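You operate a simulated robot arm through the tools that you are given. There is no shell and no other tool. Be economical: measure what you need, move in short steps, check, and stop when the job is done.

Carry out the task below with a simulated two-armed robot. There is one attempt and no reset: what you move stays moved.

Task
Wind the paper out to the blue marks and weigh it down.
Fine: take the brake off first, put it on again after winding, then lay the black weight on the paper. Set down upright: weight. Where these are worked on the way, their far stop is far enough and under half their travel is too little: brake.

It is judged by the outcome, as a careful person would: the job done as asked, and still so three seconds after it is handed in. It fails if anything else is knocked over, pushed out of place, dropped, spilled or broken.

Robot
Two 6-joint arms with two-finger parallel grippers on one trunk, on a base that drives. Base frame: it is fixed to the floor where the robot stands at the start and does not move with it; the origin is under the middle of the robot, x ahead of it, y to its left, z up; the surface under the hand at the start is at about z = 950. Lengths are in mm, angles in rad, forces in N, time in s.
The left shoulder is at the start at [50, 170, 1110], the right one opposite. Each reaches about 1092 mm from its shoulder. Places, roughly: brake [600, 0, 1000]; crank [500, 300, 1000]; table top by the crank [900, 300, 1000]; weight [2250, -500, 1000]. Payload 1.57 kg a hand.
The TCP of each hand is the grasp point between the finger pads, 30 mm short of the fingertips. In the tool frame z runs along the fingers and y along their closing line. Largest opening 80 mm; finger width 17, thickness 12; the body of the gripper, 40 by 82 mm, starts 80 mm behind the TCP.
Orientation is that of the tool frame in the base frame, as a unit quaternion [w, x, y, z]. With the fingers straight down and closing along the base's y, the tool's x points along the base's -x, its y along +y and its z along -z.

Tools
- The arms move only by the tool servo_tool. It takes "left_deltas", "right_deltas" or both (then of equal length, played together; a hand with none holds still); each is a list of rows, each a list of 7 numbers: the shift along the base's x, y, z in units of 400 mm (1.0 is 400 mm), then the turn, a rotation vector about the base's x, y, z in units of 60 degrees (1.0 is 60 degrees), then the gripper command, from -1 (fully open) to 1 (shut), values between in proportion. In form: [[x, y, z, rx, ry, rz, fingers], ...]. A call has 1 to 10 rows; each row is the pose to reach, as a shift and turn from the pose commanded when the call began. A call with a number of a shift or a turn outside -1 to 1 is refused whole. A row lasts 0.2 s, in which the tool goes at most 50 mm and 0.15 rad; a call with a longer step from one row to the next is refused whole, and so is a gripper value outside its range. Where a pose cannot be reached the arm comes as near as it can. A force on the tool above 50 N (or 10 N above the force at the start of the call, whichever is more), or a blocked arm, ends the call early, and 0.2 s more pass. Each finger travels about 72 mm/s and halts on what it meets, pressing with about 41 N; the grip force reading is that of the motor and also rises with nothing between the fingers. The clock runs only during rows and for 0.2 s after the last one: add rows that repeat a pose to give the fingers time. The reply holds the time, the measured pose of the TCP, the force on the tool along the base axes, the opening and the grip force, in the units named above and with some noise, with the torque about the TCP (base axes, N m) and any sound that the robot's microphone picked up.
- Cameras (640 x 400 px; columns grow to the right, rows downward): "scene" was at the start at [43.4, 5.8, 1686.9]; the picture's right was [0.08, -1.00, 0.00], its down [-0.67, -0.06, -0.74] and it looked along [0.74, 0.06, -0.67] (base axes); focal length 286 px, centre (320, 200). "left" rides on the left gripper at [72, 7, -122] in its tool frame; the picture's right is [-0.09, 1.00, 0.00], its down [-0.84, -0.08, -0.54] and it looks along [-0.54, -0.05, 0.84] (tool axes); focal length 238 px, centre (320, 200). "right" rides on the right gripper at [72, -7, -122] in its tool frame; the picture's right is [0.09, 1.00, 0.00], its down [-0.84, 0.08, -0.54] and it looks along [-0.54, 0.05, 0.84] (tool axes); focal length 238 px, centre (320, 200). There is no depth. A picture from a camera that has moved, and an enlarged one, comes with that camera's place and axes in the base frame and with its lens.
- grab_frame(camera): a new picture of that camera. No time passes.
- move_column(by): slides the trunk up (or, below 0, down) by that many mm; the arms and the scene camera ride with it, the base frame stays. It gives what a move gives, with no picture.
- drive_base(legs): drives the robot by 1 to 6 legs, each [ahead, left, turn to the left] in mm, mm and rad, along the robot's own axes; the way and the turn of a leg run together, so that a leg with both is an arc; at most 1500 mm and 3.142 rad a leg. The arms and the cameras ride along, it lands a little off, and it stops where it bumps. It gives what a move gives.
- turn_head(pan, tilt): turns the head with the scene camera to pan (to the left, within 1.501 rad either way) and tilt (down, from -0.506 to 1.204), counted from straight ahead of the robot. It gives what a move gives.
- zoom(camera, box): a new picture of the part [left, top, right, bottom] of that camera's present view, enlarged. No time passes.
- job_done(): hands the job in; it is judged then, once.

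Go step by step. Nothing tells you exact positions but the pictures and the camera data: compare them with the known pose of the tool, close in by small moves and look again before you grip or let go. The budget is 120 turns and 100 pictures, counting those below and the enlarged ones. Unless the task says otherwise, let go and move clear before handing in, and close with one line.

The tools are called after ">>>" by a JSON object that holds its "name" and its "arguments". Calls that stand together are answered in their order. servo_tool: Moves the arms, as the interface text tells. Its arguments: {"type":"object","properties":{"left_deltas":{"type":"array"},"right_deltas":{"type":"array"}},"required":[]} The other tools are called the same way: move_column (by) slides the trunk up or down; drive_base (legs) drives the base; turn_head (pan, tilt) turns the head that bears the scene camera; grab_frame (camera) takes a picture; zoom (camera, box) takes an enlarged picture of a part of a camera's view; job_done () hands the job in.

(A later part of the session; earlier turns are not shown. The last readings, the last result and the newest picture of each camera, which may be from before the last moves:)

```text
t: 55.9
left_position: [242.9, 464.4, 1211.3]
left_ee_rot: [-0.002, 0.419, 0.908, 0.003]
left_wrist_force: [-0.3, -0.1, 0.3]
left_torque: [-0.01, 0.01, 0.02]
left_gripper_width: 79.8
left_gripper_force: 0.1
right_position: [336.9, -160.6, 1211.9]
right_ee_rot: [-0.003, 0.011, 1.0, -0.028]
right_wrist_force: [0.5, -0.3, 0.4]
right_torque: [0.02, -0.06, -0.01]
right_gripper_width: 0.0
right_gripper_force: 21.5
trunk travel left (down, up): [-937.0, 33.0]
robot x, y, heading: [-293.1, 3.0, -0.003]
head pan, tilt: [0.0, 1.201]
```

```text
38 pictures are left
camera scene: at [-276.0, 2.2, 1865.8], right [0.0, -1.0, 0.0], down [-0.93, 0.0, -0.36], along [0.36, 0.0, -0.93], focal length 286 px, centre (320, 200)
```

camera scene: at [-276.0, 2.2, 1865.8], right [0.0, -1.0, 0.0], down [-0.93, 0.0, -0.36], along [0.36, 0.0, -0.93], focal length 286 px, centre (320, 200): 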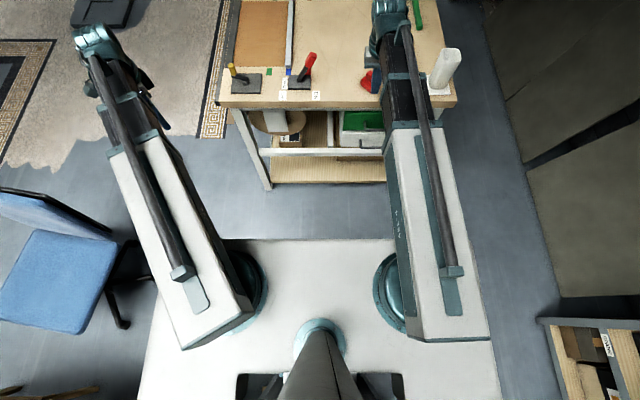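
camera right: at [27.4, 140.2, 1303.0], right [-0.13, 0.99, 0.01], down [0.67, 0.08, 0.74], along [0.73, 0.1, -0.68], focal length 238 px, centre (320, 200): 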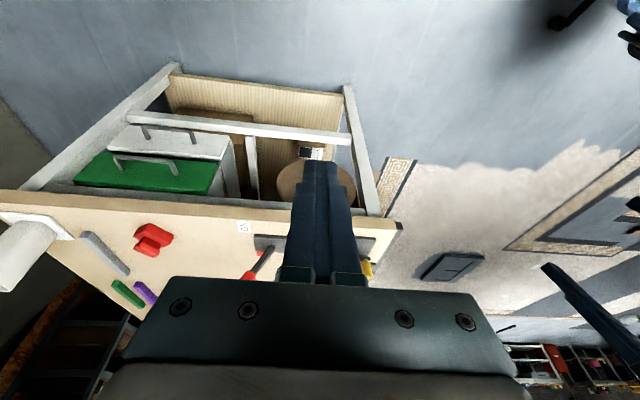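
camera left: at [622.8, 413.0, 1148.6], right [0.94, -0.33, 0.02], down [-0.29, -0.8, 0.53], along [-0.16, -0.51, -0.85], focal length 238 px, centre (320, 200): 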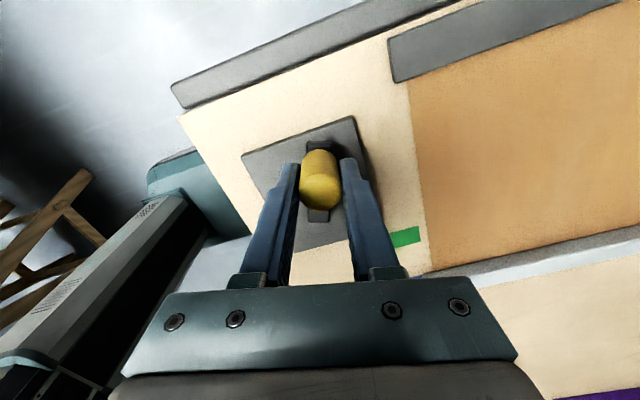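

Both arms are restored and nothing looks disturbed. The right aisle seems wide enough and gives reach to the far group, so I tuck the left hand in and drive right, clear of the bench.

>>> {"name": "servo_tool", "arguments": {"left_deltas": [[0.02, -0.1, 0, 0, 0, 0.12, -1], [0.05, -0.2, 0, 0, 0, 0.24, -1], [0.08, -0.3, 0, 0, 0, 0.36, -1], [0.11, -0.4, 0, 0, 0, 0.48, -1], [0.14, -0.5, 0, 0, 0, 0.6, -1], [0.16, -0.58, 0, 0, 0, 0.72, -1], [0.16, -0.58, 0, 0, 0, 0.82, -1]]}}

>>> {"name": "drive_base", "arguments": {"legs": [[0, -300, 0]]}}

>>> {"name": "turn_head", "arguments": {"pan": -0.5, "tilt": 0.8}}

>>> {"name": "grab_frame", "arguments": {"camera": "scene"}}

```text
t: 57.5
left_position: [306.6, 232.1, 1212.5]
left_ee_rot: [-0.003, 0.003, 1.0, 0.0]
left_wrist_force: [0.0, -0.1, -0.1]
left_torque: [0.01, 0.01, 0.01]
left_gripper_width: 79.9
left_gripper_force: 0.0
right_position: [335.8, -157.2, 1211.5]
right_ee_rot: [-0.003, 0.014, 1.0, -0.028]
right_wrist_force: [-0.9, 0.1, 0.5]
right_torque: [0.05, 0.03, 0.02]
right_gripper_width: 0.1
right_gripper_force: 21.0
trunk travel left (down, up): [-937.0, 33.0]
robot x, y, heading: [-292.8, 3.3, -0.005]
head pan, tilt: [0.0, 1.201]
```

```text
t: 58.8
left_position: [340.3, 133.9, 1213.1]
left_ee_rot: [-0.002, 0.058, 0.998, 0.002]
left_wrist_force: [0.6, 0.4, -0.2]
left_torque: [0.0, 0.0, 0.01]
left_gripper_width: 80.2
left_gripper_force: 0.0
right_position: [326.0, -255.6, 1212.4]
right_ee_rot: [-0.003, 0.067, 0.997, -0.027]
right_wrist_force: [-0.7, 0.5, -0.9]
right_torque: [0.03, 0.03, -0.04]
right_gripper_width: 0.1
right_gripper_force: 21.4
trunk travel left (down, up): [-937.0, 33.0]
robot x, y, heading: [-281.2, -21.0, -0.106]
head pan, tilt: [0.0, 1.201]
stopped in leg 1: the robot was blocked; the commanded pose is now the measured one
```

```text
t: 59.7
left_position: [339.7, 137.7, 1211.9]
left_ee_rot: [-0.003, 0.057, 0.998, 0.001]
left_wrist_force: [-0.6, 0.5, 0.1]
left_torque: [0.01, -0.03, 0.01]
left_gripper_width: 79.9
left_gripper_force: 0.0
right_position: [326.1, -254.4, 1211.6]
right_ee_rot: [-0.004, 0.065, 0.997, -0.029]
right_wrist_force: [0.4, -0.5, 0.2]
right_torque: [-0.04, 0.02, -0.02]
right_gripper_width: 0.0
right_gripper_force: 20.8
trunk travel left (down, up): [-937.0, 33.0]
robot x, y, heading: [-278.5, -28.9, -0.105]
head pan, tilt: [-0.499, 0.799]
```

```text
37 pictures are left
camera scene: at [-254.3, -69.1, 1893.5], right [-0.57, -0.82, 0.0], down [-0.59, 0.41, -0.7], along [0.57, -0.4, -0.72], focal length 286 px, centre (320, 200)
```

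scene: 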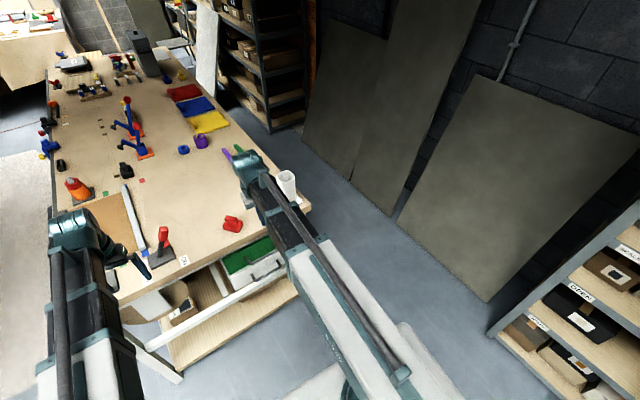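

The base still rubs on the rear bench, which turned it slightly. I move forward 150 mm and straighten, then go right.

>>> {"name": "drive_base", "arguments": {"legs": [[150, 0, 0.0], [0, 0, 0.105]]}}

>>> {"name": "drive_base", "arguments": {"legs": [[0, -300, 0]]}}

```text
t: 61.6
left_position: [470.5, 185.3, 1212.2]
left_ee_rot: [-0.003, 0.005, 1.0, 0.001]
left_wrist_force: [-0.5, 0.0, 0.4]
left_torque: [0.05, 0.01, -0.02]
left_gripper_width: 80.0
left_gripper_force: 0.1
right_position: [497.9, -204.4, 1212.5]
right_ee_rot: [-0.003, 0.013, 1.0, -0.028]
right_wrist_force: [-0.2, 0.6, -0.4]
right_torque: [-0.02, 0.0, 0.02]
right_gripper_width: 0.2
right_gripper_force: 21.1
trunk travel left (down, up): [-937.0, 33.0]
robot x, y, heading: [-129.5, -39.8, -0.002]
head pan, tilt: [-0.499, 0.799]
```

```text
t: 63.6
left_position: [469.7, -120.5, 1213.0]
left_ee_rot: [-0.003, 0.008, 1.0, 0.002]
left_wrist_force: [-0.8, -0.1, 0.2]
left_torque: [0.03, 0.03, 0.02]
left_gripper_width: 80.2
left_gripper_force: 0.0
right_position: [494.3, -511.3, 1212.0]
right_ee_rot: [-0.002, 0.016, 0.999, -0.028]
right_wrist_force: [-0.5, -0.2, 1.4]
right_torque: [0.03, -0.02, 0.0]
right_gripper_width: 0.1
right_gripper_force: 21.0
trunk travel left (down, up): [-937.0, 33.0]
robot x, y, heading: [-131.6, -348.8, -0.006]
head pan, tilt: [-0.499, 0.799]
```

Driving is clean now. I continue right into the aisle and look ahead.

>>> {"name": "drive_base", "arguments": {"legs": [[0, -620, 0]]}}

>>> {"name": "turn_head", "arguments": {"pan": 0.0, "tilt": 0.6}}

>>> {"name": "grab_frame", "arguments": {"camera": "scene"}}

```text
t: 67.1
left_position: [462.5, -758.4, 1211.9]
left_ee_rot: [-0.003, 0.017, 1.0, 0.002]
left_wrist_force: [0.7, 0.2, 0.8]
left_torque: [0.02, -0.02, -0.01]
left_gripper_width: 79.8
left_gripper_force: 0.1
right_position: [479.7, -1149.8, 1213.1]
right_ee_rot: [-0.003, 0.026, 0.999, -0.028]
right_wrist_force: [0.9, 0.0, 0.0]
right_torque: [-0.04, 0.05, -0.02]
right_gripper_width: 0.0
right_gripper_force: 20.8
trunk travel left (down, up): [-937.0, 33.0]
robot x, y, heading: [-141.5, -971.0, -0.028]
head pan, tilt: [-0.499, 0.799]
```

```text
t: 68.1
left_position: [461.0, -757.3, 1211.6]
left_ee_rot: [-0.003, 0.018, 1.0, 0.002]
left_wrist_force: [1.6, -0.4, -0.1]
left_torque: [0.03, -0.01, 0.02]
left_gripper_width: 79.7
left_gripper_force: 0.0
right_position: [478.1, -1149.4, 1211.7]
right_ee_rot: [-0.002, 0.026, 0.999, -0.028]
right_wrist_force: [0.3, 0.8, 0.2]
right_torque: [0.0, -0.01, 0.01]
right_gripper_width: 0.0
right_gripper_force: 21.6
trunk travel left (down, up): [-937.0, 33.0]
robot x, y, heading: [-143.0, -968.0, -0.03]
head pan, tilt: [0.0, 0.6]
```

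```text
36 pictures are left
camera scene: at [-95.1, -972.3, 1910.4], right [-0.03, -1.0, 0.0], down [-0.57, 0.02, -0.82], along [0.82, -0.02, -0.57], focal length 286 px, centre (320, 200)
```

scene: 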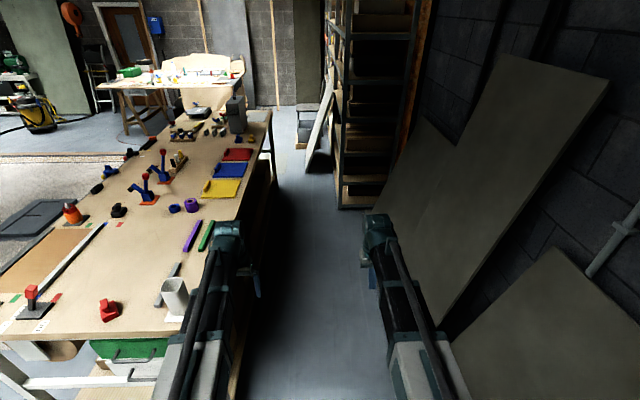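

The aisle is clear. I enlarge the far group from this angle before driving on.

>>> {"name": "zoom", "arguments": {"camera": "scene", "box": [150, 80, 290, 168]}}

>>> {"name": "drive_base", "arguments": {"legs": [[0, 0, 0.03], [1300, 0, 0]]}}

>>> {"name": "turn_head", "arguments": {"pan": 0.5, "tilt": 0.6}}

>>> {"name": "grab_frame", "arguments": {"camera": "scene"}}

```text
4.55 times, centred on (220, 124) of scene
camera zoom: at [-95.1, -972.3, 1910.4], right [-0.03, -1.0, 0.0], down [-0.57, 0.02, -0.82], along [0.82, -0.02, -0.57], focal length 1299 px, centre (774, 546)
```

zoom: 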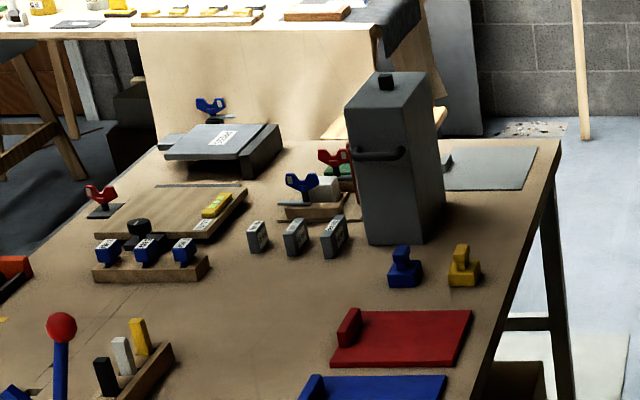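

```text
t: 74.9
left_position: [1726.2, -696.0, 1210.6]
left_ee_rot: [-0.002, -0.014, 1.0, 0.001]
left_wrist_force: [-0.4, -0.1, -1.2]
left_torque: [-0.03, -0.03, -0.02]
left_gripper_width: 79.8
left_gripper_force: 0.1
right_position: [1769.1, -1084.1, 1212.1]
right_ee_rot: [-0.002, -0.005, 1.0, -0.029]
right_wrist_force: [1.4, 0.3, 0.4]
right_torque: [0.03, 0.01, 0.03]
right_gripper_width: 0.0
right_gripper_force: 21.7
trunk travel left (down, up): [-937.0, 33.0]
robot x, y, heading: [1136.4, -947.9, 0.031]
head pan, tilt: [0.0, 0.6]
```

```text
t: 75.8
left_position: [1726.1, -696.6, 1210.6]
left_ee_rot: [-0.002, -0.015, 1.0, 0.001]
left_wrist_force: [0.3, -0.3, -0.7]
left_torque: [-0.01, 0.04, 0.03]
left_gripper_width: 80.0
left_gripper_force: 0.0
right_position: [1768.5, -1084.3, 1212.4]
right_ee_rot: [-0.002, -0.005, 1.0, -0.029]
right_wrist_force: [0.0, 0.2, 0.1]
right_torque: [0.0, 0.02, 0.02]
right_gripper_width: 0.0
right_gripper_force: 21.1
trunk travel left (down, up): [-937.0, 33.0]
robot x, y, heading: [1134.3, -949.1, 0.034]
head pan, tilt: [0.499, 0.6]
```

```text
34 pictures are left
camera scene: at [1171.9, -903.6, 1910.5], right [0.51, -0.86, 0.0], down [-0.49, -0.29, -0.83], along [0.71, 0.42, -0.57], focal length 286 px, centre (320, 200)
```

scene: 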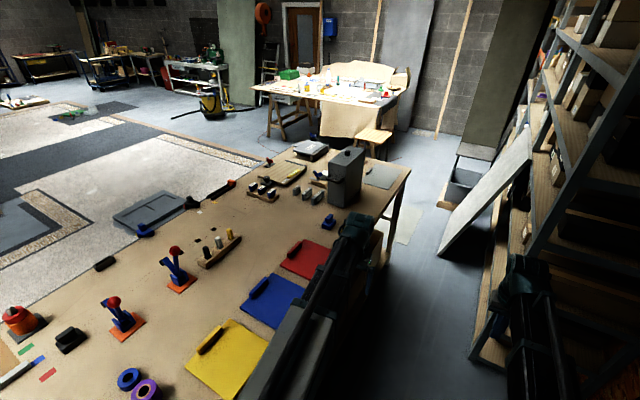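

Still no black block in sight, so it may stand right behind the tower. I drive further up the aisle and look again.

>>> {"name": "drive_base", "arguments": {"legs": [[0, 0, -0.033], [650, -20, 0]]}}

>>> {"name": "turn_head", "arguments": {"pan": 0.75, "tilt": 0.75}}

>>> {"name": "grab_frame", "arguments": {"camera": "scene"}}

```text
t: 79.8
left_position: [2373.0, -727.2, 1212.1]
left_ee_rot: [-0.003, -0.002, 1.0, 0.001]
left_wrist_force: [-1.3, -0.5, -0.3]
left_torque: [-0.02, 0.02, -0.02]
left_gripper_width: 79.9
left_gripper_force: 0.1
right_position: [2407.2, -1116.1, 1212.0]
right_ee_rot: [-0.002, 0.007, 1.0, -0.027]
right_wrist_force: [0.3, 1.0, -0.3]
right_torque: [0.01, 0.02, 0.02]
right_gripper_width: 0.0
right_gripper_force: 21.5
trunk travel left (down, up): [-937.0, 33.0]
robot x, y, heading: [1770.7, -963.7, 0.013]
head pan, tilt: [0.499, 0.6]
```

```text
t: 80.5
left_position: [2372.1, -726.1, 1212.0]
left_ee_rot: [-0.003, -0.002, 1.0, 0.001]
left_wrist_force: [0.4, -0.5, -0.2]
left_torque: [-0.04, -0.01, 0.02]
left_gripper_width: 80.0
left_gripper_force: 0.0
right_position: [2406.9, -1116.5, 1211.6]
right_ee_rot: [-0.003, 0.007, 1.0, -0.028]
right_wrist_force: [0.2, 0.7, 1.4]
right_torque: [-0.03, 0.0, 0.03]
right_gripper_width: 0.3
right_gripper_force: 20.9
trunk travel left (down, up): [-937.0, 33.0]
robot x, y, heading: [1773.9, -965.5, 0.006]
head pan, tilt: [0.75, 0.75]
```

```text
33 pictures are left
camera scene: at [1796.3, -906.5, 1897.6], right [0.69, -0.72, 0.0], down [-0.49, -0.47, -0.73], along [0.53, 0.5, -0.68], focal length 286 px, centre (320, 200)
```

scene: 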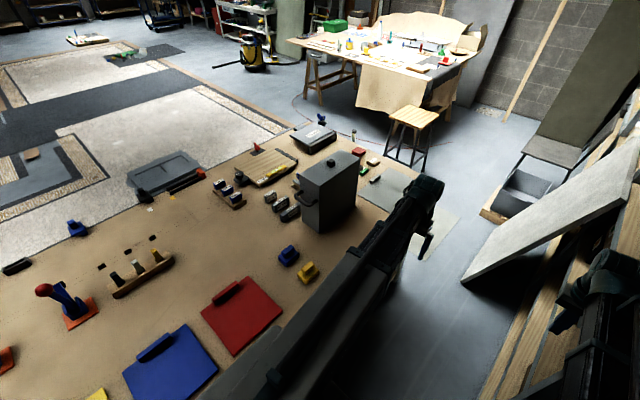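

The tower still hides the spot right behind it. The left wrist camera is well placed to see past the tower, so I use it.

>>> {"name": "grab_frame", "arguments": {"camera": "left"}}

```text
32 pictures are left
camera left: at [2302.0, -718.8, 1333.2], right [0.09, 1.0, 0.0], down [0.84, -0.08, 0.54], along [0.54, -0.05, -0.84], focal length 238 px, centre (320, 200)
```

left: 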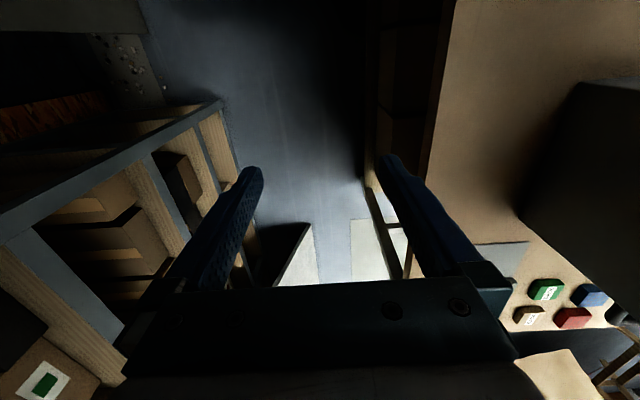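

Nothing black stands behind the tower. I compare the shapes of the blue and yellow blocks with the black block by the paper.

>>> {"name": "zoom", "arguments": {"camera": "scene", "box": [260, 140, 400, 300]}}

>>> {"name": "turn_head", "arguments": {"pan": 1.45, "tilt": 0.7}}

>>> {"name": "grab_frame", "arguments": {"camera": "scene"}}

```text
2.50 times, centred on (330, 220) of scene
camera zoom: at [1796.3, -906.5, 1897.6], right [0.69, -0.72, 0.0], down [-0.49, -0.47, -0.73], along [0.53, 0.5, -0.68], focal length 715 px, centre (295, 150)
```

zoom: 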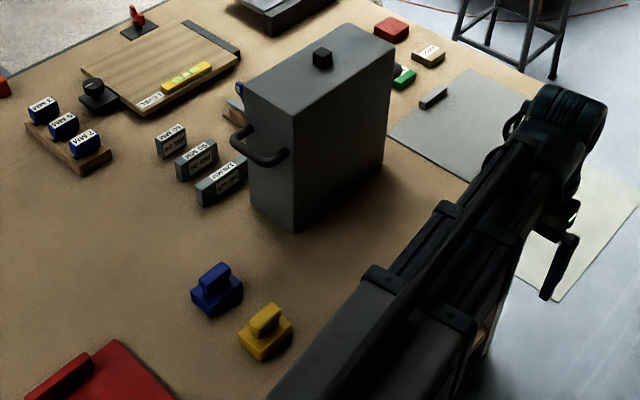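

```text
t: 81.6
left_position: [2371.7, -726.1, 1211.5]
left_ee_rot: [-0.003, -0.002, 1.0, 0.001]
left_wrist_force: [-0.7, 0.8, 0.3]
left_torque: [-0.03, 0.0, -0.02]
left_gripper_width: 79.9
left_gripper_force: 0.0
right_position: [2407.0, -1116.6, 1212.7]
right_ee_rot: [-0.003, 0.007, 1.0, -0.028]
right_wrist_force: [-0.4, -0.4, 0.2]
right_torque: [0.02, -0.02, 0.03]
right_gripper_width: 0.0
right_gripper_force: 21.4
trunk travel left (down, up): [-937.0, 33.0]
robot x, y, heading: [1778.6, -964.1, 0.01]
head pan, tilt: [1.45, 0.7]
```

```text
30 pictures are left
camera scene: at [1745.6, -879.2, 1901.8], right [0.99, -0.11, 0.0], down [-0.07, -0.64, -0.76], along [0.08, 0.76, -0.64], focal length 286 px, centre (320, 200)
```

scene: 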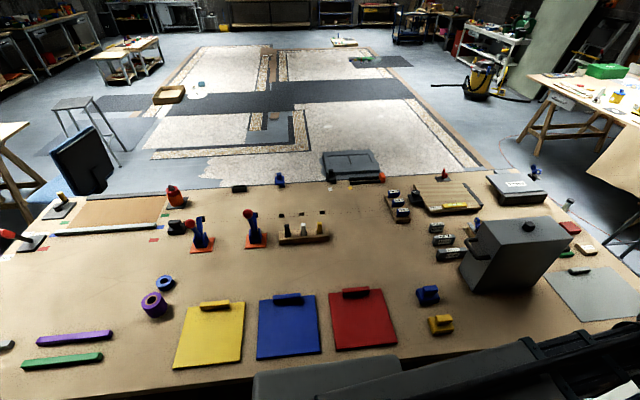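

>>> {"name": "zoom", "arguments": {"camera": "scene", "box": [150, 205, 220, 250]}}

>>> {"name": "zoom", "arguments": {"camera": "scene", "box": [400, 200, 600, 340]}}

```text
8.89 times, centred on (185, 228) of scene
camera zoom: at [1745.6, -879.2, 1901.8], right [0.99, -0.11, 0.0], down [-0.07, -0.64, -0.76], along [0.08, 0.76, -0.64], focal length 2541 px, centre (1520, -44)
```

zoom: 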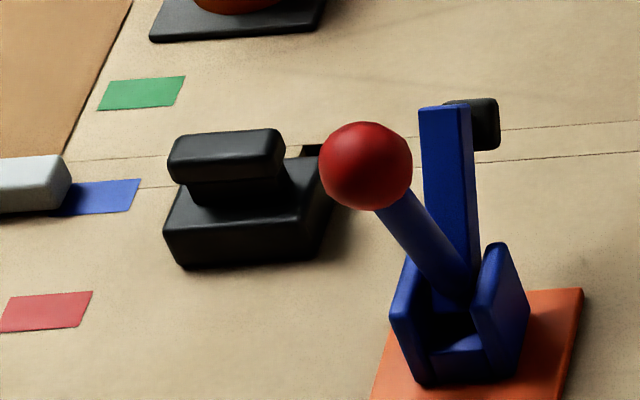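

```text
2.86 times, centred on (500, 270) of scene
camera zoom: at [1745.6, -879.2, 1901.8], right [0.99, -0.11, 0.0], down [-0.07, -0.64, -0.76], along [0.08, 0.76, -0.64], focal length 817 px, centre (-194, 0)
```

zoom: 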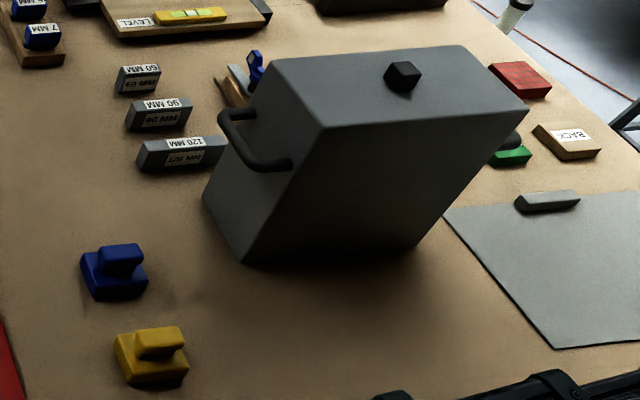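

The black block has the same base-and-bar-handle shape as the blue and yellow weights and is the only black one, so it is the black weight, at about (1190, 96). From the right aisle at about x = 900 the left arm should reach both it and the paper, so I drive back there.

>>> {"name": "drive_base", "arguments": {"legs": [[-870, 25, -0.01]]}}

>>> {"name": "turn_head", "arguments": {"pan": 1.3, "tilt": 0.7}}

>>> {"name": "grab_frame", "arguments": {"camera": "scene"}}

```text
t: 86.2
left_position: [1503.9, -711.9, 1212.2]
left_ee_rot: [-0.003, 0.003, 1.0, 0.001]
left_wrist_force: [-0.9, 0.1, 0.5]
left_torque: [0.0, -0.02, 0.01]
left_gripper_width: 80.1
left_gripper_force: 0.0
right_position: [1533.6, -1101.3, 1211.8]
right_ee_rot: [-0.002, 0.012, 1.0, -0.027]
right_wrist_force: [-0.1, 0.0, 0.0]
right_torque: [0.03, 0.03, 0.0]
right_gripper_width: 0.2
right_gripper_force: 21.5
trunk travel left (down, up): [-937.0, 33.0]
robot x, y, heading: [906.4, -945.5, 0.002]
head pan, tilt: [1.45, 0.7]
```

```text
t: 86.9
left_position: [1503.3, -711.7, 1210.9]
left_ee_rot: [-0.002, 0.003, 1.0, 0.001]
left_wrist_force: [-0.6, -0.2, -1.0]
left_torque: [-0.02, -0.01, 0.0]
left_gripper_width: 80.1
left_gripper_force: 0.0
right_position: [1534.1, -1102.0, 1212.6]
right_ee_rot: [-0.002, 0.011, 1.0, -0.028]
right_wrist_force: [-0.8, -0.1, -0.3]
right_torque: [0.02, -0.01, 0.01]
right_gripper_width: 0.0
right_gripper_force: 21.4
trunk travel left (down, up): [-937.0, 33.0]
robot x, y, heading: [902.4, -939.2, 0.008]
head pan, tilt: [1.3, 0.7]
```

```text
27 pictures are left
camera scene: at [888.1, -860.9, 1901.8], right [0.96, -0.27, 0.0], down [-0.17, -0.62, -0.76], along [0.2, 0.74, -0.64], focal length 286 px, centre (320, 200)
```

scene: 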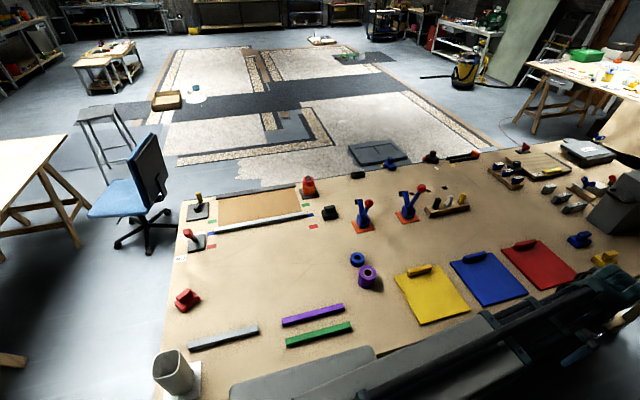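

The left hand is free to swing over the bench at this height. I sweep it toward the black weight.

>>> {"name": "servo_tool", "arguments": {"left_deltas": [[-0.02, 0.113, 0, 0, 0, 0, -1], [-0.042, 0.226, 0, 0, 0, 0, -1], [-0.062, 0.339, 0, 0, 0, 0, -1], [-0.083, 0.452, 0, 0, 0, 0, -1], [-0.104, 0.565, 0, 0, 0, 0, -1], [-0.125, 0.678, 0, 0, 0, 0, -1], [-0.146, 0.791, 0, 0, 0, 0, -1], [-0.166, 0.904, 0, 0, 0, 0, -1], [-0.18, 1.0, 0, 0, 0, 0, -1]]}}

>>> {"name": "servo_tool", "arguments": {"left_deltas": [[-0.065, 0.098, 0, 0, 0, 0, -1], [-0.13, 0.196, 0, 0, 0, 0, -1], [-0.195, 0.294, 0, 0, 0, 0, -1], [-0.26, 0.392, 0, 0, 0, 0, -1], [-0.325, 0.49, 0, 0, 0, 0, -1], [-0.39, 0.588, 0, 0, 0, 0, -1], [-0.455, 0.686, 0, 0, 0, 0, -1], [-0.52, 0.784, 0, 0, 0, 0, -1], [-0.58, 0.88, 0, 0, 0, 0, -1], [-0.6, 0.95, 0, 0, 0, 0, -1]]}}

>>> {"name": "grab_frame", "arguments": {"camera": "left"}}

```text
t: 88.9
left_position: [1431.9, -307.8, 1211.5]
left_ee_rot: [-0.003, 0.003, 1.0, 0.001]
left_wrist_force: [-0.4, 0.9, 0.0]
left_torque: [-0.03, -0.05, -0.02]
left_gripper_width: 80.1
left_gripper_force: 0.0
right_position: [1532.7, -1100.9, 1211.4]
right_ee_rot: [-0.002, 0.011, 1.0, -0.028]
right_wrist_force: [-0.1, -0.1, -0.4]
right_torque: [-0.01, 0.01, 0.03]
right_gripper_width: 0.2
right_gripper_force: 20.5
trunk travel left (down, up): [-937.0, 33.0]
robot x, y, heading: [901.7, -942.0, 0.011]
head pan, tilt: [1.3, 0.7]
```

```text
t: 91.1
left_position: [1191.5, 68.4, 1211.1]
left_ee_rot: [-0.003, 0.002, 1.0, 0.0]
left_wrist_force: [0.7, 0.6, 0.4]
left_torque: [-0.02, -0.01, 0.02]
left_gripper_width: 80.1
left_gripper_force: 0.0
left hand out of reach, approached as far as the arm can: row 2
right_position: [1534.7, -1100.8, 1212.9]
right_ee_rot: [-0.001, 0.011, 1.0, -0.028]
right_wrist_force: [-0.1, 0.4, 0.0]
right_torque: [0.0, 0.0, 0.01]
right_gripper_width: 0.0
right_gripper_force: 21.8
trunk travel left (down, up): [-937.0, 33.0]
robot x, y, heading: [904.0, -939.9, -0.0]
head pan, tilt: [1.3, 0.7]
```

```text
26 pictures are left
camera left: at [1120.8, 76.6, 1332.7], right [0.1, 1.0, 0.0], down [0.84, -0.08, 0.54], along [0.54, -0.05, -0.84], focal length 238 px, centre (320, 200)
```

left: 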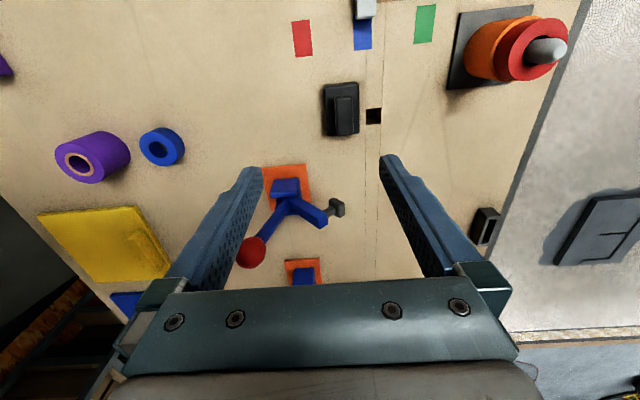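

The black weight is at about (1195, 103), handle bar along x. I centre above it and come down partway to verify.

>>> {"name": "servo_tool", "arguments": {"left_deltas": [[0.005, 0.045, 0, 0, 0, 0, -1], [0.009, 0.0865, 0, 0, 0, 0, -1], [0.009, 0.0865, 0, 0, 0, 0, -1]]}}

>>> {"name": "move_column", "arguments": {"by": -130}}

>>> {"name": "grab_frame", "arguments": {"camera": "left"}}

```text
t: 91.9
left_position: [1189.6, 69.3, 1212.9]
left_ee_rot: [-0.003, 0.003, 1.0, 0.002]
left_wrist_force: [-0.2, -0.3, -0.7]
left_torque: [0.01, 0.03, -0.03]
left_gripper_width: 80.0
left_gripper_force: 0.1
left hand out of reach, approached as far as the arm can: row 1, 2, 3
right_position: [1533.7, -1100.9, 1212.5]
right_ee_rot: [-0.003, 0.011, 1.0, -0.029]
right_wrist_force: [-1.2, -0.2, 0.2]
right_torque: [-0.03, 0.04, -0.02]
right_gripper_width: 0.1
right_gripper_force: 21.5
trunk travel left (down, up): [-937.0, 33.0]
robot x, y, heading: [905.8, -940.1, -0.001]
head pan, tilt: [1.3, 0.7]
```

```text
t: 93.5
left_position: [1190.2, 68.7, 1082.1]
left_ee_rot: [-0.002, 0.002, 1.0, 0.001]
left_wrist_force: [0.1, -0.8, 0.9]
left_torque: [0.02, -0.01, 0.02]
left_gripper_width: 80.2
left_gripper_force: 0.0
right_position: [1533.0, -1101.5, 1082.2]
right_ee_rot: [-0.003, 0.012, 1.0, -0.029]
right_wrist_force: [0.1, 1.2, 0.2]
right_torque: [-0.02, 0.0, 0.02]
right_gripper_width: 0.0
right_gripper_force: 21.0
trunk travel left (down, up): [-807.0, 163.0]
robot x, y, heading: [909.1, -941.1, 0.005]
head pan, tilt: [1.3, 0.7]
```

```text
25 pictures are left
camera left: at [1119.3, 77.0, 1203.2], right [0.1, 1.0, 0.0], down [0.84, -0.08, 0.54], along [0.54, -0.05, -0.84], focal length 238 px, centre (320, 200)
```

left: 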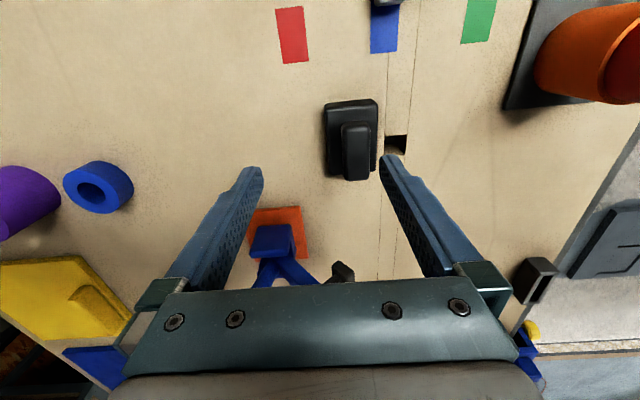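

The arm's true limit is about 870 mm from the shoulder, 35 mm short here. I rise again, move the base ahead 200 mm and 30 mm nearer, and bring the hand back over the weight.

>>> {"name": "move_column", "arguments": {"by": 130}}

>>> {"name": "drive_base", "arguments": {"legs": [[210, 30, 0]]}}

>>> {"name": "servo_tool", "arguments": {"left_deltas": [[-0.11, 0.0, 0, 0, 0, 0, -1], [-0.22, 0.0, 0, 0, 0, 0, -1], [-0.33, 0.0, 0, 0, 0, 0, -1], [-0.44, 0.0, 0, 0, 0, 0, -1], [-0.51, 0.01, 0, 0, 0, 0, -1], [-0.51, 0.01, 0, 0, 0, 0, -1]]}}

>>> {"name": "grab_frame", "arguments": {"camera": "left"}}

```text
t: 95.1
left_position: [1190.3, 68.8, 1211.8]
left_ee_rot: [-0.003, 0.003, 1.0, 0.002]
left_wrist_force: [-0.4, -0.5, 0.7]
left_torque: [0.03, -0.02, 0.04]
left_gripper_width: 80.1
left_gripper_force: 0.1
right_position: [1534.5, -1101.6, 1212.9]
right_ee_rot: [-0.003, 0.011, 1.0, -0.028]
right_wrist_force: [0.7, -0.1, -0.1]
right_torque: [-0.01, 0.02, 0.0]
right_gripper_width: 0.0
right_gripper_force: 21.1
trunk travel left (down, up): [-937.0, 33.0]
robot x, y, heading: [904.3, -942.6, 0.003]
head pan, tilt: [1.3, 0.7]
```

```text
t: 96.7
left_position: [1391.4, 103.2, 1211.8]
left_ee_rot: [-0.003, 0.0, 1.0, 0.001]
left_wrist_force: [-0.1, 0.2, 0.2]
left_torque: [-0.03, 0.04, 0.01]
left_gripper_width: 80.3
left_gripper_force: 0.0
right_position: [1744.8, -1064.1, 1212.3]
right_ee_rot: [-0.002, 0.008, 1.0, -0.028]
right_wrist_force: [0.7, 1.0, -0.8]
right_torque: [-0.03, 0.05, 0.02]
right_gripper_width: 0.0
right_gripper_force: 21.0
trunk travel left (down, up): [-937.0, 33.0]
robot x, y, heading: [1115.7, -911.4, 0.01]
head pan, tilt: [1.3, 0.7]
```

```text
t: 98.1
left_position: [1184.3, 107.5, 1211.1]
left_ee_rot: [-0.002, -0.001, 1.0, 0.002]
left_wrist_force: [0.5, -0.5, -0.4]
left_torque: [-0.01, 0.01, -0.02]
left_gripper_width: 80.0
left_gripper_force: 0.2
right_position: [1743.7, -1065.0, 1212.1]
right_ee_rot: [-0.002, 0.008, 1.0, -0.028]
right_wrist_force: [0.3, -0.6, 0.1]
right_torque: [-0.01, -0.02, -0.02]
right_gripper_width: 0.1
right_gripper_force: 21.1
trunk travel left (down, up): [-937.0, 33.0]
robot x, y, heading: [1114.2, -910.7, 0.01]
head pan, tilt: [1.3, 0.7]
```

```text
24 pictures are left
camera left: at [1113.9, 115.6, 1333.2], right [0.09, 1.0, 0.0], down [0.84, -0.08, 0.54], along [0.54, -0.05, -0.84], focal length 238 px, centre (320, 200)
```

left: 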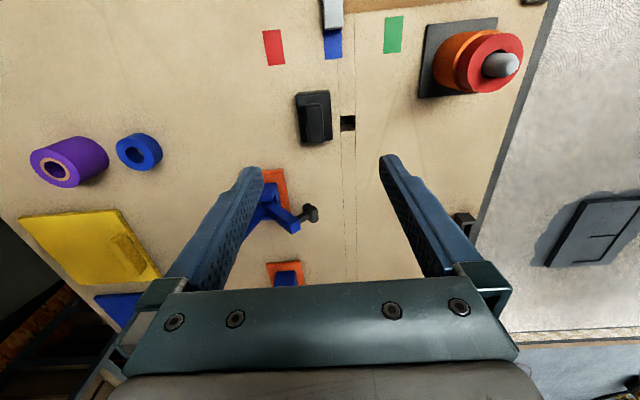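

Triangulated, the handle top is at (1196, 102, 1017). I align and come down to just above it.

>>> {"name": "servo_tool", "arguments": {"left_deltas": [[0.029, -0.014, 0, 0, 0, 0, -1], [0.029, -0.014, 0, 0, 0, 0, -1]]}}

>>> {"name": "move_column", "arguments": {"by": -155}}

>>> {"name": "grab_frame", "arguments": {"camera": "left"}}

```text
t: 98.7
left_position: [1195.9, 100.9, 1211.4]
left_ee_rot: [-0.002, -0.001, 1.0, 0.001]
left_wrist_force: [0.4, -0.3, 0.2]
left_torque: [-0.03, 0.01, 0.02]
left_gripper_width: 79.8
left_gripper_force: 0.2
right_position: [1743.5, -1063.9, 1211.9]
right_ee_rot: [-0.002, 0.007, 1.0, -0.028]
right_wrist_force: [-0.5, 0.1, 0.0]
right_torque: [0.0, -0.02, 0.01]
right_gripper_width: 0.0
right_gripper_force: 21.2
trunk travel left (down, up): [-937.0, 33.0]
robot x, y, heading: [1115.6, -905.7, 0.009]
head pan, tilt: [1.3, 0.7]
```

```text
t: 100.5
left_position: [1197.5, 100.5, 1057.3]
left_ee_rot: [-0.003, -0.001, 1.0, 0.002]
left_wrist_force: [0.2, 0.6, 0.1]
left_torque: [0.02, -0.02, 0.0]
left_gripper_width: 79.9
left_gripper_force: 0.1
right_position: [1743.7, -1065.1, 1057.3]
right_ee_rot: [-0.003, 0.007, 1.0, -0.028]
right_wrist_force: [-0.2, -0.1, -0.1]
right_torque: [-0.01, 0.01, 0.01]
right_gripper_width: 0.0
right_gripper_force: 21.8
trunk travel left (down, up): [-782.0, 188.0]
robot x, y, heading: [1116.1, -905.0, 0.009]
head pan, tilt: [1.3, 0.7]
```

```text
23 pictures are left
camera left: at [1126.3, 108.0, 1178.2], right [0.09, 1.0, 0.0], down [0.84, -0.08, 0.54], along [0.54, -0.05, -0.84], focal length 238 px, centre (320, 200)
```

left: 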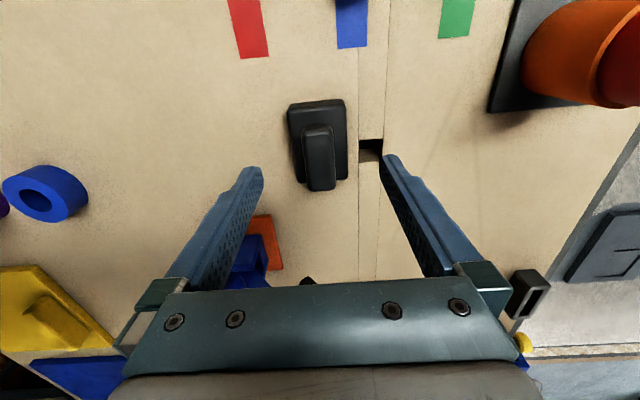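

Aligned. I lower the last 45 mm and close on the handle.

>>> {"name": "move_column", "arguments": {"by": -45}}

>>> {"name": "servo_tool", "arguments": {"left_deltas": [[0, 0, 0, 0, 0, 0, 0], [0, 0, 0, 0, 0, 0, 1], [0, 0, 0, 0, 0, 0, 1], [0, 0, 0, 0, 0, 0, 1], [0, 0, 0, 0, 0, 0, 1]]}}

>>> {"name": "grab_frame", "arguments": {"camera": "left"}}

```text
t: 101.4
left_position: [1197.0, 100.4, 1012.2]
left_ee_rot: [-0.003, -0.001, 1.0, 0.002]
left_wrist_force: [-0.6, -0.3, 0.5]
left_torque: [-0.02, 0.0, 0.01]
left_gripper_width: 79.9
left_gripper_force: 0.1
right_position: [1743.1, -1064.2, 1012.5]
right_ee_rot: [-0.002, 0.007, 1.0, -0.028]
right_wrist_force: [-0.3, -0.6, -0.3]
right_torque: [0.01, 0.0, -0.02]
right_gripper_width: 0.0
right_gripper_force: 21.7
trunk travel left (down, up): [-737.0, 233.0]
robot x, y, heading: [1114.8, -914.2, 0.011]
head pan, tilt: [1.3, 0.7]
```

```text
t: 102.6
left_position: [1196.3, 101.3, 1011.5]
left_ee_rot: [-0.003, -0.001, 1.0, 0.002]
left_wrist_force: [-0.1, -3.4, -0.3]
left_torque: [-0.26, 0.0, -0.07]
left_gripper_width: 23.7
left_gripper_force: 35.7
right_position: [1743.0, -1065.6, 1011.9]
right_ee_rot: [-0.002, 0.006, 1.0, -0.028]
right_wrist_force: [0.1, 0.0, -0.5]
right_torque: [0.02, -0.02, 0.03]
right_gripper_width: 0.0
right_gripper_force: 21.7
trunk travel left (down, up): [-737.0, 233.0]
robot x, y, heading: [1110.8, -908.4, 0.012]
head pan, tilt: [1.3, 0.7]
```

```text
22 pictures are left
camera left: at [1126.4, 107.8, 1133.2], right [0.09, 1.0, 0.0], down [0.84, -0.08, 0.54], along [0.54, -0.05, -0.84], focal length 238 px, centre (320, 200)
```

left: 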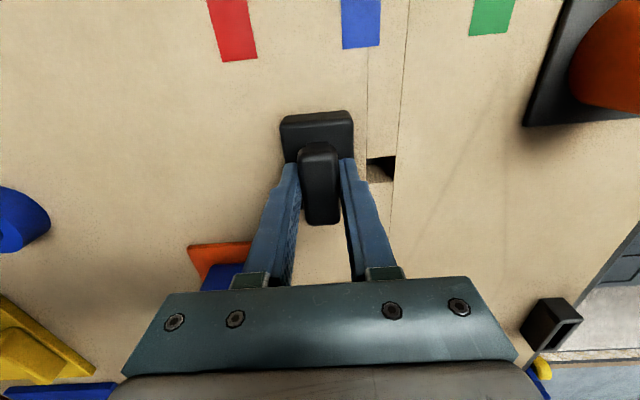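

The handle is gripped (23.7 mm). I lift with the column and check the hold.

>>> {"name": "move_column", "arguments": {"by": 40}}

>>> {"name": "move_column", "arguments": {"by": 185}}

>>> {"name": "grab_frame", "arguments": {"camera": "left"}}

```text
t: 103.4
left_position: [1197.1, 101.2, 1051.4]
left_ee_rot: [-0.003, -0.001, 1.0, 0.001]
left_wrist_force: [0.5, -0.8, -8.2]
left_torque: [-0.02, 0.06, 0.02]
left_gripper_width: 23.8
left_gripper_force: 35.7
right_position: [1743.3, -1064.6, 1051.9]
right_ee_rot: [-0.001, 0.007, 1.0, -0.029]
right_wrist_force: [0.8, 0.4, 0.6]
right_torque: [0.03, 0.01, -0.01]
right_gripper_width: 0.0
right_gripper_force: 20.9
trunk travel left (down, up): [-777.0, 193.0]
robot x, y, heading: [1114.9, -915.2, 0.01]
head pan, tilt: [1.3, 0.7]
```

```text
t: 105.5
left_position: [1197.7, 101.2, 1235.8]
left_ee_rot: [-0.003, -0.001, 1.0, 0.001]
left_wrist_force: [0.1, 0.0, -8.2]
left_torque: [0.0, 0.05, 0.01]
left_gripper_width: 23.6
left_gripper_force: 35.9
right_position: [1744.1, -1063.8, 1237.3]
right_ee_rot: [-0.003, 0.008, 1.0, -0.029]
right_wrist_force: [-0.9, -0.1, 0.7]
right_torque: [0.0, 0.02, -0.01]
right_gripper_width: 0.0
right_gripper_force: 21.2
trunk travel left (down, up): [-962.0, 8.0]
robot x, y, heading: [1112.6, -909.2, 0.012]
head pan, tilt: [1.3, 0.7]
```

```text
21 pictures are left
camera left: at [1126.5, 109.1, 1357.2], right [0.09, 1.0, 0.0], down [0.84, -0.08, 0.54], along [0.54, -0.05, -0.84], focal length 238 px, centre (320, 200)
```

left: 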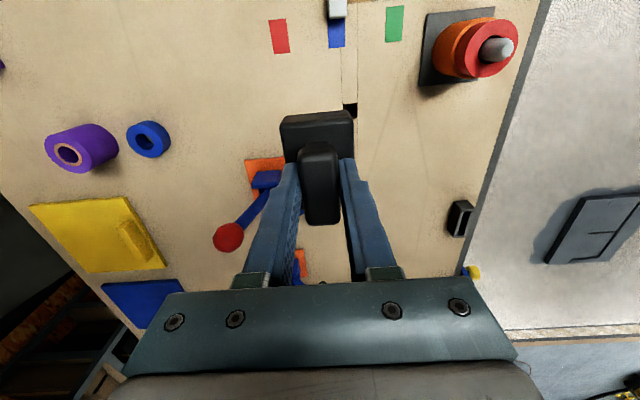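

The weight (about 0.8 kg) is held firmly. I fold the arm back in front of the robot, over the bench at safe height.

>>> {"name": "servo_tool", "arguments": {"left_deltas": [[0.03, -0.05, 0, 0, 0, 0, 1], [0.085, -0.14, 0, 0, 0, 0, 1], [0.145, -0.235, 0, 0, 0, 0, 1], [0.205, -0.33, 0, 0, 0, 0, 1], [0.265, -0.425, 0, 0, 0, 0, 1], [0.325, -0.52, 0, 0, 0, 0, 1], [0.385, -0.615, 0, 0, 0, 0, 1], [0.445, -0.71, 0, 0, 0, 0, 1], [0.505, -0.805, 0, 0, 0, 0, 1], [0.565, -0.9, 0, 0, 0, 0, 1]]}}

>>> {"name": "servo_tool", "arguments": {"left_deltas": [[0.05, -0.1, 0, 0, 0, 0, 1], [0.1, -0.2, 0, 0, 0, 0, 1], [0.15, -0.3, 0, 0, 0, 0, 1], [0.2, -0.4, 0, 0, 0, 0, 1], [0.25, -0.5, 0, 0, 0, 0, 1], [0.3, -0.6, 0, 0, 0, 0, 1], [0.35, -0.7, 0, 0, 0, 0, 1], [0.4, -0.8, 0, 0, 0, 0, 1], [0.45, -0.9, 0, 0, 0, 0, 1], [0.47, -0.96, 0, 0, 0, 0, 1]]}}

```text
t: 107.7
left_position: [1424.5, -261.0, 1236.8]
left_ee_rot: [-0.002, -0.002, 1.0, 0.003]
left_wrist_force: [0.7, -0.3, -8.3]
left_torque: [0.0, 0.04, -0.02]
left_gripper_width: 23.7
left_gripper_force: 36.0
left hand out of reach, approached as far as the arm can: row 9
right_position: [1743.3, -1066.7, 1237.0]
right_ee_rot: [-0.001, 0.007, 1.0, -0.028]
right_wrist_force: [0.2, 0.3, 0.0]
right_torque: [0.01, 0.0, 0.0]
right_gripper_width: 0.2
right_gripper_force: 20.9
trunk travel left (down, up): [-962.0, 8.0]
robot x, y, heading: [1111.4, -910.5, 0.01]
head pan, tilt: [1.3, 0.7]
```

```text
t: 109.8
left_position: [1612.5, -643.6, 1236.5]
left_ee_rot: [-0.003, -0.002, 1.0, 0.003]
left_wrist_force: [-1.1, 0.1, -8.6]
left_torque: [0.01, 0.0, 0.01]
left_gripper_width: 23.5
left_gripper_force: 36.1
left hand out of reach, approached as far as the arm can: row 2, 3, 4
right_position: [1743.0, -1066.1, 1236.0]
right_ee_rot: [-0.002, 0.007, 1.0, -0.028]
right_wrist_force: [-0.9, -0.1, 0.1]
right_torque: [0.05, -0.01, 0.02]
right_gripper_width: 0.2
right_gripper_force: 21.4
trunk travel left (down, up): [-962.0, 8.0]
robot x, y, heading: [1110.0, -907.9, 0.006]
head pan, tilt: [1.3, 0.7]
```

Now I drive back out of the aisle to the front of the bench.

>>> {"name": "drive_base", "arguments": {"legs": [[0, -50, 0], [-1220, 0, 0]]}}

```text
t: 116.4
left_position: [406.9, -707.4, 1237.4]
left_ee_rot: [-0.003, -0.02, 1.0, 0.002]
left_wrist_force: [-0.4, -0.1, -7.8]
left_torque: [-0.02, 0.04, 0.0]
left_gripper_width: 23.3
left_gripper_force: 35.8
right_position: [553.9, -1125.0, 1237.8]
right_ee_rot: [-0.002, -0.011, 1.0, -0.027]
right_wrist_force: [-0.6, -0.4, 0.0]
right_torque: [0.02, -0.01, 0.01]
right_gripper_width: 0.0
right_gripper_force: 21.4
trunk travel left (down, up): [-962.0, 8.0]
robot x, y, heading: [-84.8, -991.6, 0.044]
head pan, tilt: [1.3, 0.7]
```

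>>> {"name": "drive_base", "arguments": {"legs": [[-30, 0, -0.044], [0, 500, 0]]}}

>>> {"name": "turn_head", "arguments": {"pan": 0.2, "tilt": 0.8}}

>>> {"name": "grab_frame", "arguments": {"camera": "scene"}}

```text
t: 119.8
left_position: [381.2, -226.0, 1236.9]
left_ee_rot: [-0.003, -0.003, 1.0, 0.002]
left_wrist_force: [-0.1, -0.5, -7.7]
left_torque: [-0.01, 0.03, 0.01]
left_gripper_width: 23.7
left_gripper_force: 36.2
right_position: [514.2, -649.1, 1236.8]
right_ee_rot: [-0.002, 0.004, 1.0, -0.029]
right_wrist_force: [0.2, -0.7, 0.6]
right_torque: [-0.04, -0.01, -0.04]
right_gripper_width: 0.0
right_gripper_force: 20.7
trunk travel left (down, up): [-962.0, 8.0]
robot x, y, heading: [-113.0, -502.1, 0.019]
head pan, tilt: [1.3, 0.7]
```

```text
t: 121.1
left_position: [380.6, -227.5, 1236.0]
left_ee_rot: [-0.003, -0.003, 1.0, 0.002]
left_wrist_force: [0.1, -0.5, -7.6]
left_torque: [0.0, 0.03, 0.0]
left_gripper_width: 23.5
left_gripper_force: 35.7
right_position: [515.7, -649.3, 1237.7]
right_ee_rot: [-0.002, 0.005, 1.0, -0.028]
right_wrist_force: [0.0, -0.2, -0.5]
right_torque: [0.01, 0.01, 0.03]
right_gripper_width: 0.0
right_gripper_force: 21.4
trunk travel left (down, up): [-962.0, 8.0]
robot x, y, heading: [-115.9, -496.5, 0.017]
head pan, tilt: [0.201, 0.799]
```

```text
20 pictures are left
camera scene: at [-76.1, -481.2, 1918.6], right [0.21, -0.98, 0.0], down [-0.7, -0.15, -0.7], along [0.68, 0.15, -0.72], focal length 286 px, centre (320, 200)
```

scene: 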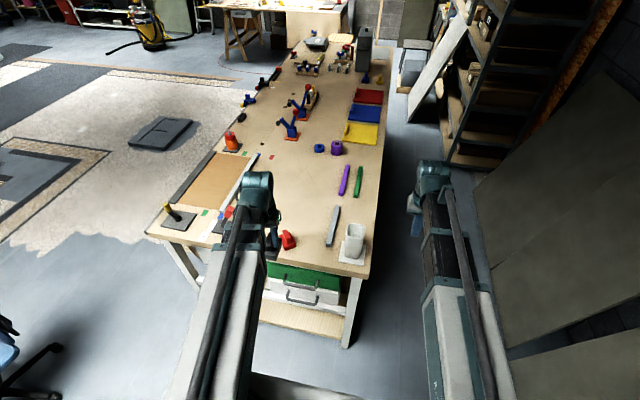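

All is in place. I continue left to the starting spot and forward.

>>> {"name": "drive_base", "arguments": {"legs": [[0, 495, -0.017], [110, 0, 0]]}}

>>> {"name": "turn_head", "arguments": {"pan": 0.1, "tilt": 0.75}}

>>> {"name": "grab_frame", "arguments": {"camera": "scene"}}

```text
t: 124.9
left_position: [500.2, 273.1, 1236.8]
left_ee_rot: [-0.003, 0.009, 1.0, 0.002]
left_wrist_force: [1.1, -0.6, -8.6]
left_torque: [0.01, 0.04, -0.02]
left_gripper_width: 23.8
left_gripper_force: 35.9
right_position: [623.9, -153.2, 1236.1]
right_ee_rot: [-0.004, 0.017, 0.999, -0.028]
right_wrist_force: [0.0, -0.3, 0.2]
right_torque: [-0.01, 0.01, -0.02]
right_gripper_width: 0.0
right_gripper_force: 21.0
trunk travel left (down, up): [-962.0, 8.0]
robot x, y, heading: [-9.6, 17.8, -0.011]
head pan, tilt: [0.201, 0.799]
```

```text
t: 125.6
left_position: [499.5, 272.8, 1236.6]
left_ee_rot: [-0.002, 0.009, 1.0, 0.002]
left_wrist_force: [0.3, 0.5, -8.4]
left_torque: [-0.02, 0.0, 0.0]
left_gripper_width: 23.5
left_gripper_force: 35.7
right_position: [622.1, -152.1, 1236.5]
right_ee_rot: [-0.002, 0.018, 0.999, -0.027]
right_wrist_force: [-0.2, -0.6, -0.6]
right_torque: [-0.02, -0.04, -0.01]
right_gripper_width: 0.2
right_gripper_force: 21.6
trunk travel left (down, up): [-962.0, 8.0]
robot x, y, heading: [-5.0, 15.1, -0.012]
head pan, tilt: [0.099, 0.75]
```

```text
19 pictures are left
camera scene: at [38.1, 22.2, 1922.5], right [0.09, -1.0, 0.0], down [-0.68, -0.06, -0.73], along [0.73, 0.06, -0.68], focal length 286 px, centre (320, 200)
```

scene: 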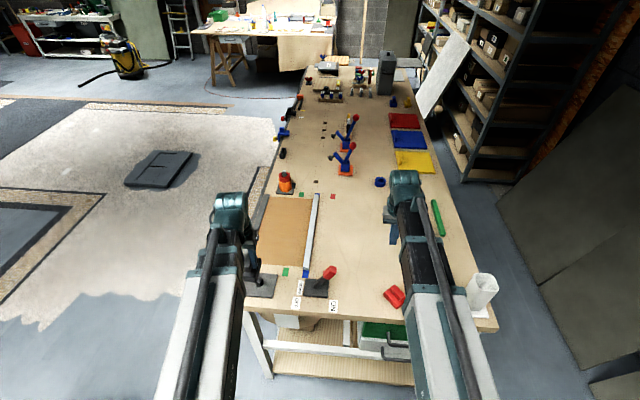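

The base is back at the front and the paper centre is near (856, 265). I bring the weight over it and move the right hand to a free spot.

>>> {"name": "servo_tool", "arguments": {"left_deltas": [[0.08, -0.003, 0, 0, 0, 0, 1], [0.19, -0.007, 0, 0, 0, 0, 1], [0.3, -0.011, 0, 0, 0, 0, 1], [0.41, -0.015, 0, 0, 0, 0, 1], [0.52, -0.018, 0, 0, 0, 0, 1], [0.63, -0.022, 0, 0, 0, 0, 1], [0.74, -0.026, 0, 0, 0, 0, 1], [0.82, -0.03, 0, 0, 0, 0, 1], [0.85, -0.03, 0, 0, 0, 0, 1]], "right_deltas": [[0.05, 0.02, 0, 0, 0, 0, 1], [0.1, 0.04, 0, 0, 0, 0, 1], [0.15, 0.06, 0, 0, 0, 0, 1], [0.2, 0.08, 0, 0, 0, 0, 1], [0.24, 0.09, 0, 0, 0, 0, 1], [0.24, 0.09, 0, 0, 0, 0, 1], [0.24, 0.09, 0, 0, 0, 0, 1], [0.24, 0.09, 0, 0, 0, 0, 1], [0.24, 0.09, 0, 0, 0, 0, 1]]}}

>>> {"name": "grab_frame", "arguments": {"camera": "left"}}

>>> {"name": "zoom", "arguments": {"camera": "scene", "box": [200, 160, 440, 310]}}

```text
t: 127.6
left_position: [838.2, 259.9, 1237.1]
left_ee_rot: [-0.002, 0.009, 1.0, 0.002]
left_wrist_force: [0.8, 0.6, -8.6]
left_torque: [-0.03, 0.02, 0.02]
left_gripper_width: 23.7
left_gripper_force: 35.4
right_position: [719.6, -117.6, 1236.6]
right_ee_rot: [-0.003, 0.018, 0.999, -0.028]
right_wrist_force: [-0.1, -0.2, -0.8]
right_torque: [0.0, 0.0, 0.02]
right_gripper_width: 0.0
right_gripper_force: 21.0
trunk travel left (down, up): [-962.0, 8.0]
robot x, y, heading: [-4.6, 15.3, -0.01]
head pan, tilt: [0.099, 0.75]
```

```text
18 pictures are left
camera left: at [768.1, 268.6, 1357.4], right [0.11, 0.99, 0.0], down [0.84, -0.09, 0.54], along [0.53, -0.06, -0.84], focal length 238 px, centre (320, 200)
```

left: 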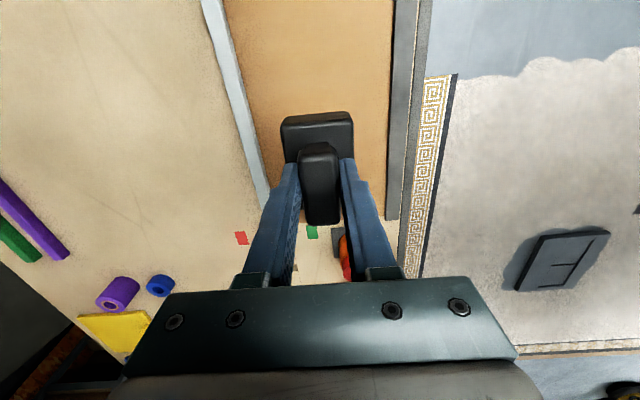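

```text
2.67 times, centred on (320, 235) of scene
camera zoom: at [39.5, 22.2, 1922.5], right [0.09, -1.0, 0.0], down [-0.68, -0.06, -0.73], along [0.73, 0.06, -0.68], focal length 762 px, centre (320, 107)
```

zoom: 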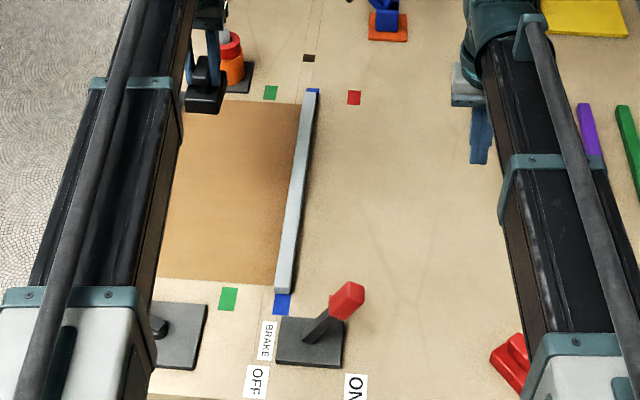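

The weight is centred over the paper. I lower it in two steps, watching the force.

>>> {"name": "move_column", "arguments": {"by": -215}}

>>> {"name": "move_column", "arguments": {"by": -8}}

>>> {"name": "grab_frame", "arguments": {"camera": "left"}}

```text
t: 129.9
left_position: [836.3, 260.3, 1021.0]
left_ee_rot: [-0.003, 0.008, 1.0, 0.001]
left_wrist_force: [0.4, 0.8, -8.0]
left_torque: [0.01, 0.06, 0.0]
left_gripper_width: 23.9
left_gripper_force: 36.2
right_position: [719.0, -119.1, 1022.1]
right_ee_rot: [-0.002, 0.017, 0.999, -0.028]
right_wrist_force: [0.1, 0.1, -0.1]
right_torque: [0.01, 0.01, 0.01]
right_gripper_width: 0.1
right_gripper_force: 21.4
trunk travel left (down, up): [-747.0, 223.0]
robot x, y, heading: [-8.5, 14.8, -0.009]
head pan, tilt: [0.099, 0.75]
```

```text
t: 130.5
left_position: [837.8, 258.9, 1012.8]
left_ee_rot: [-0.002, 0.008, 1.0, 0.002]
left_wrist_force: [0.1, -0.1, -9.0]
left_torque: [0.02, 0.04, -0.02]
left_gripper_width: 23.6
left_gripper_force: 36.1
right_position: [718.5, -117.6, 1012.9]
right_ee_rot: [-0.002, 0.018, 0.999, -0.028]
right_wrist_force: [0.2, -0.3, -0.6]
right_torque: [-0.02, 0.0, 0.01]
right_gripper_width: 0.1
right_gripper_force: 21.4
trunk travel left (down, up): [-739.0, 231.0]
robot x, y, heading: [-0.6, 13.8, -0.008]
head pan, tilt: [0.099, 0.75]
```

```text
16 pictures are left
camera left: at [767.3, 268.4, 1134.7], right [0.11, 0.99, 0.0], down [0.84, -0.09, 0.54], along [0.53, -0.06, -0.84], focal length 238 px, centre (320, 200)
```

left: 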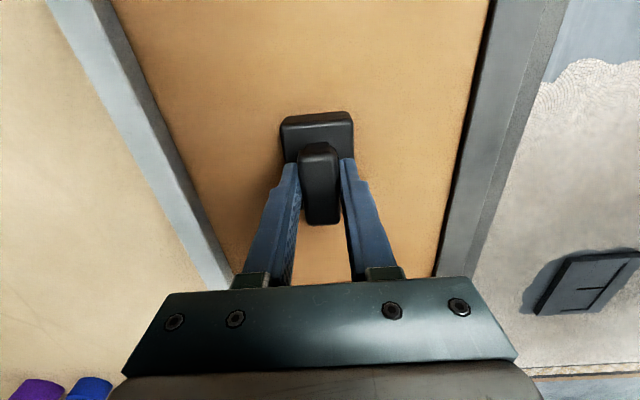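

Still hanging by a hair. I lower 2 mm at a time until the load comes off.

>>> {"name": "move_column", "arguments": {"by": -2}}

```text
t: 131.0
left_position: [837.8, 259.9, 1013.5]
left_ee_rot: [-0.003, 0.009, 1.0, 0.002]
left_wrist_force: [5.7, 1.7, 7.6]
left_torque: [-0.28, 0.13, 0.05]
left_gripper_width: 23.5
left_gripper_force: 35.3
right_position: [717.9, -118.3, 1011.9]
right_ee_rot: [-0.003, 0.017, 0.999, -0.028]
right_wrist_force: [-1.1, 0.3, 0.5]
right_torque: [0.0, -0.02, 0.02]
right_gripper_width: 0.1
right_gripper_force: 21.2
trunk travel left (down, up): [-737.0, 233.0]
robot x, y, heading: [-5.6, 18.3, -0.012]
head pan, tilt: [0.099, 0.75]
```

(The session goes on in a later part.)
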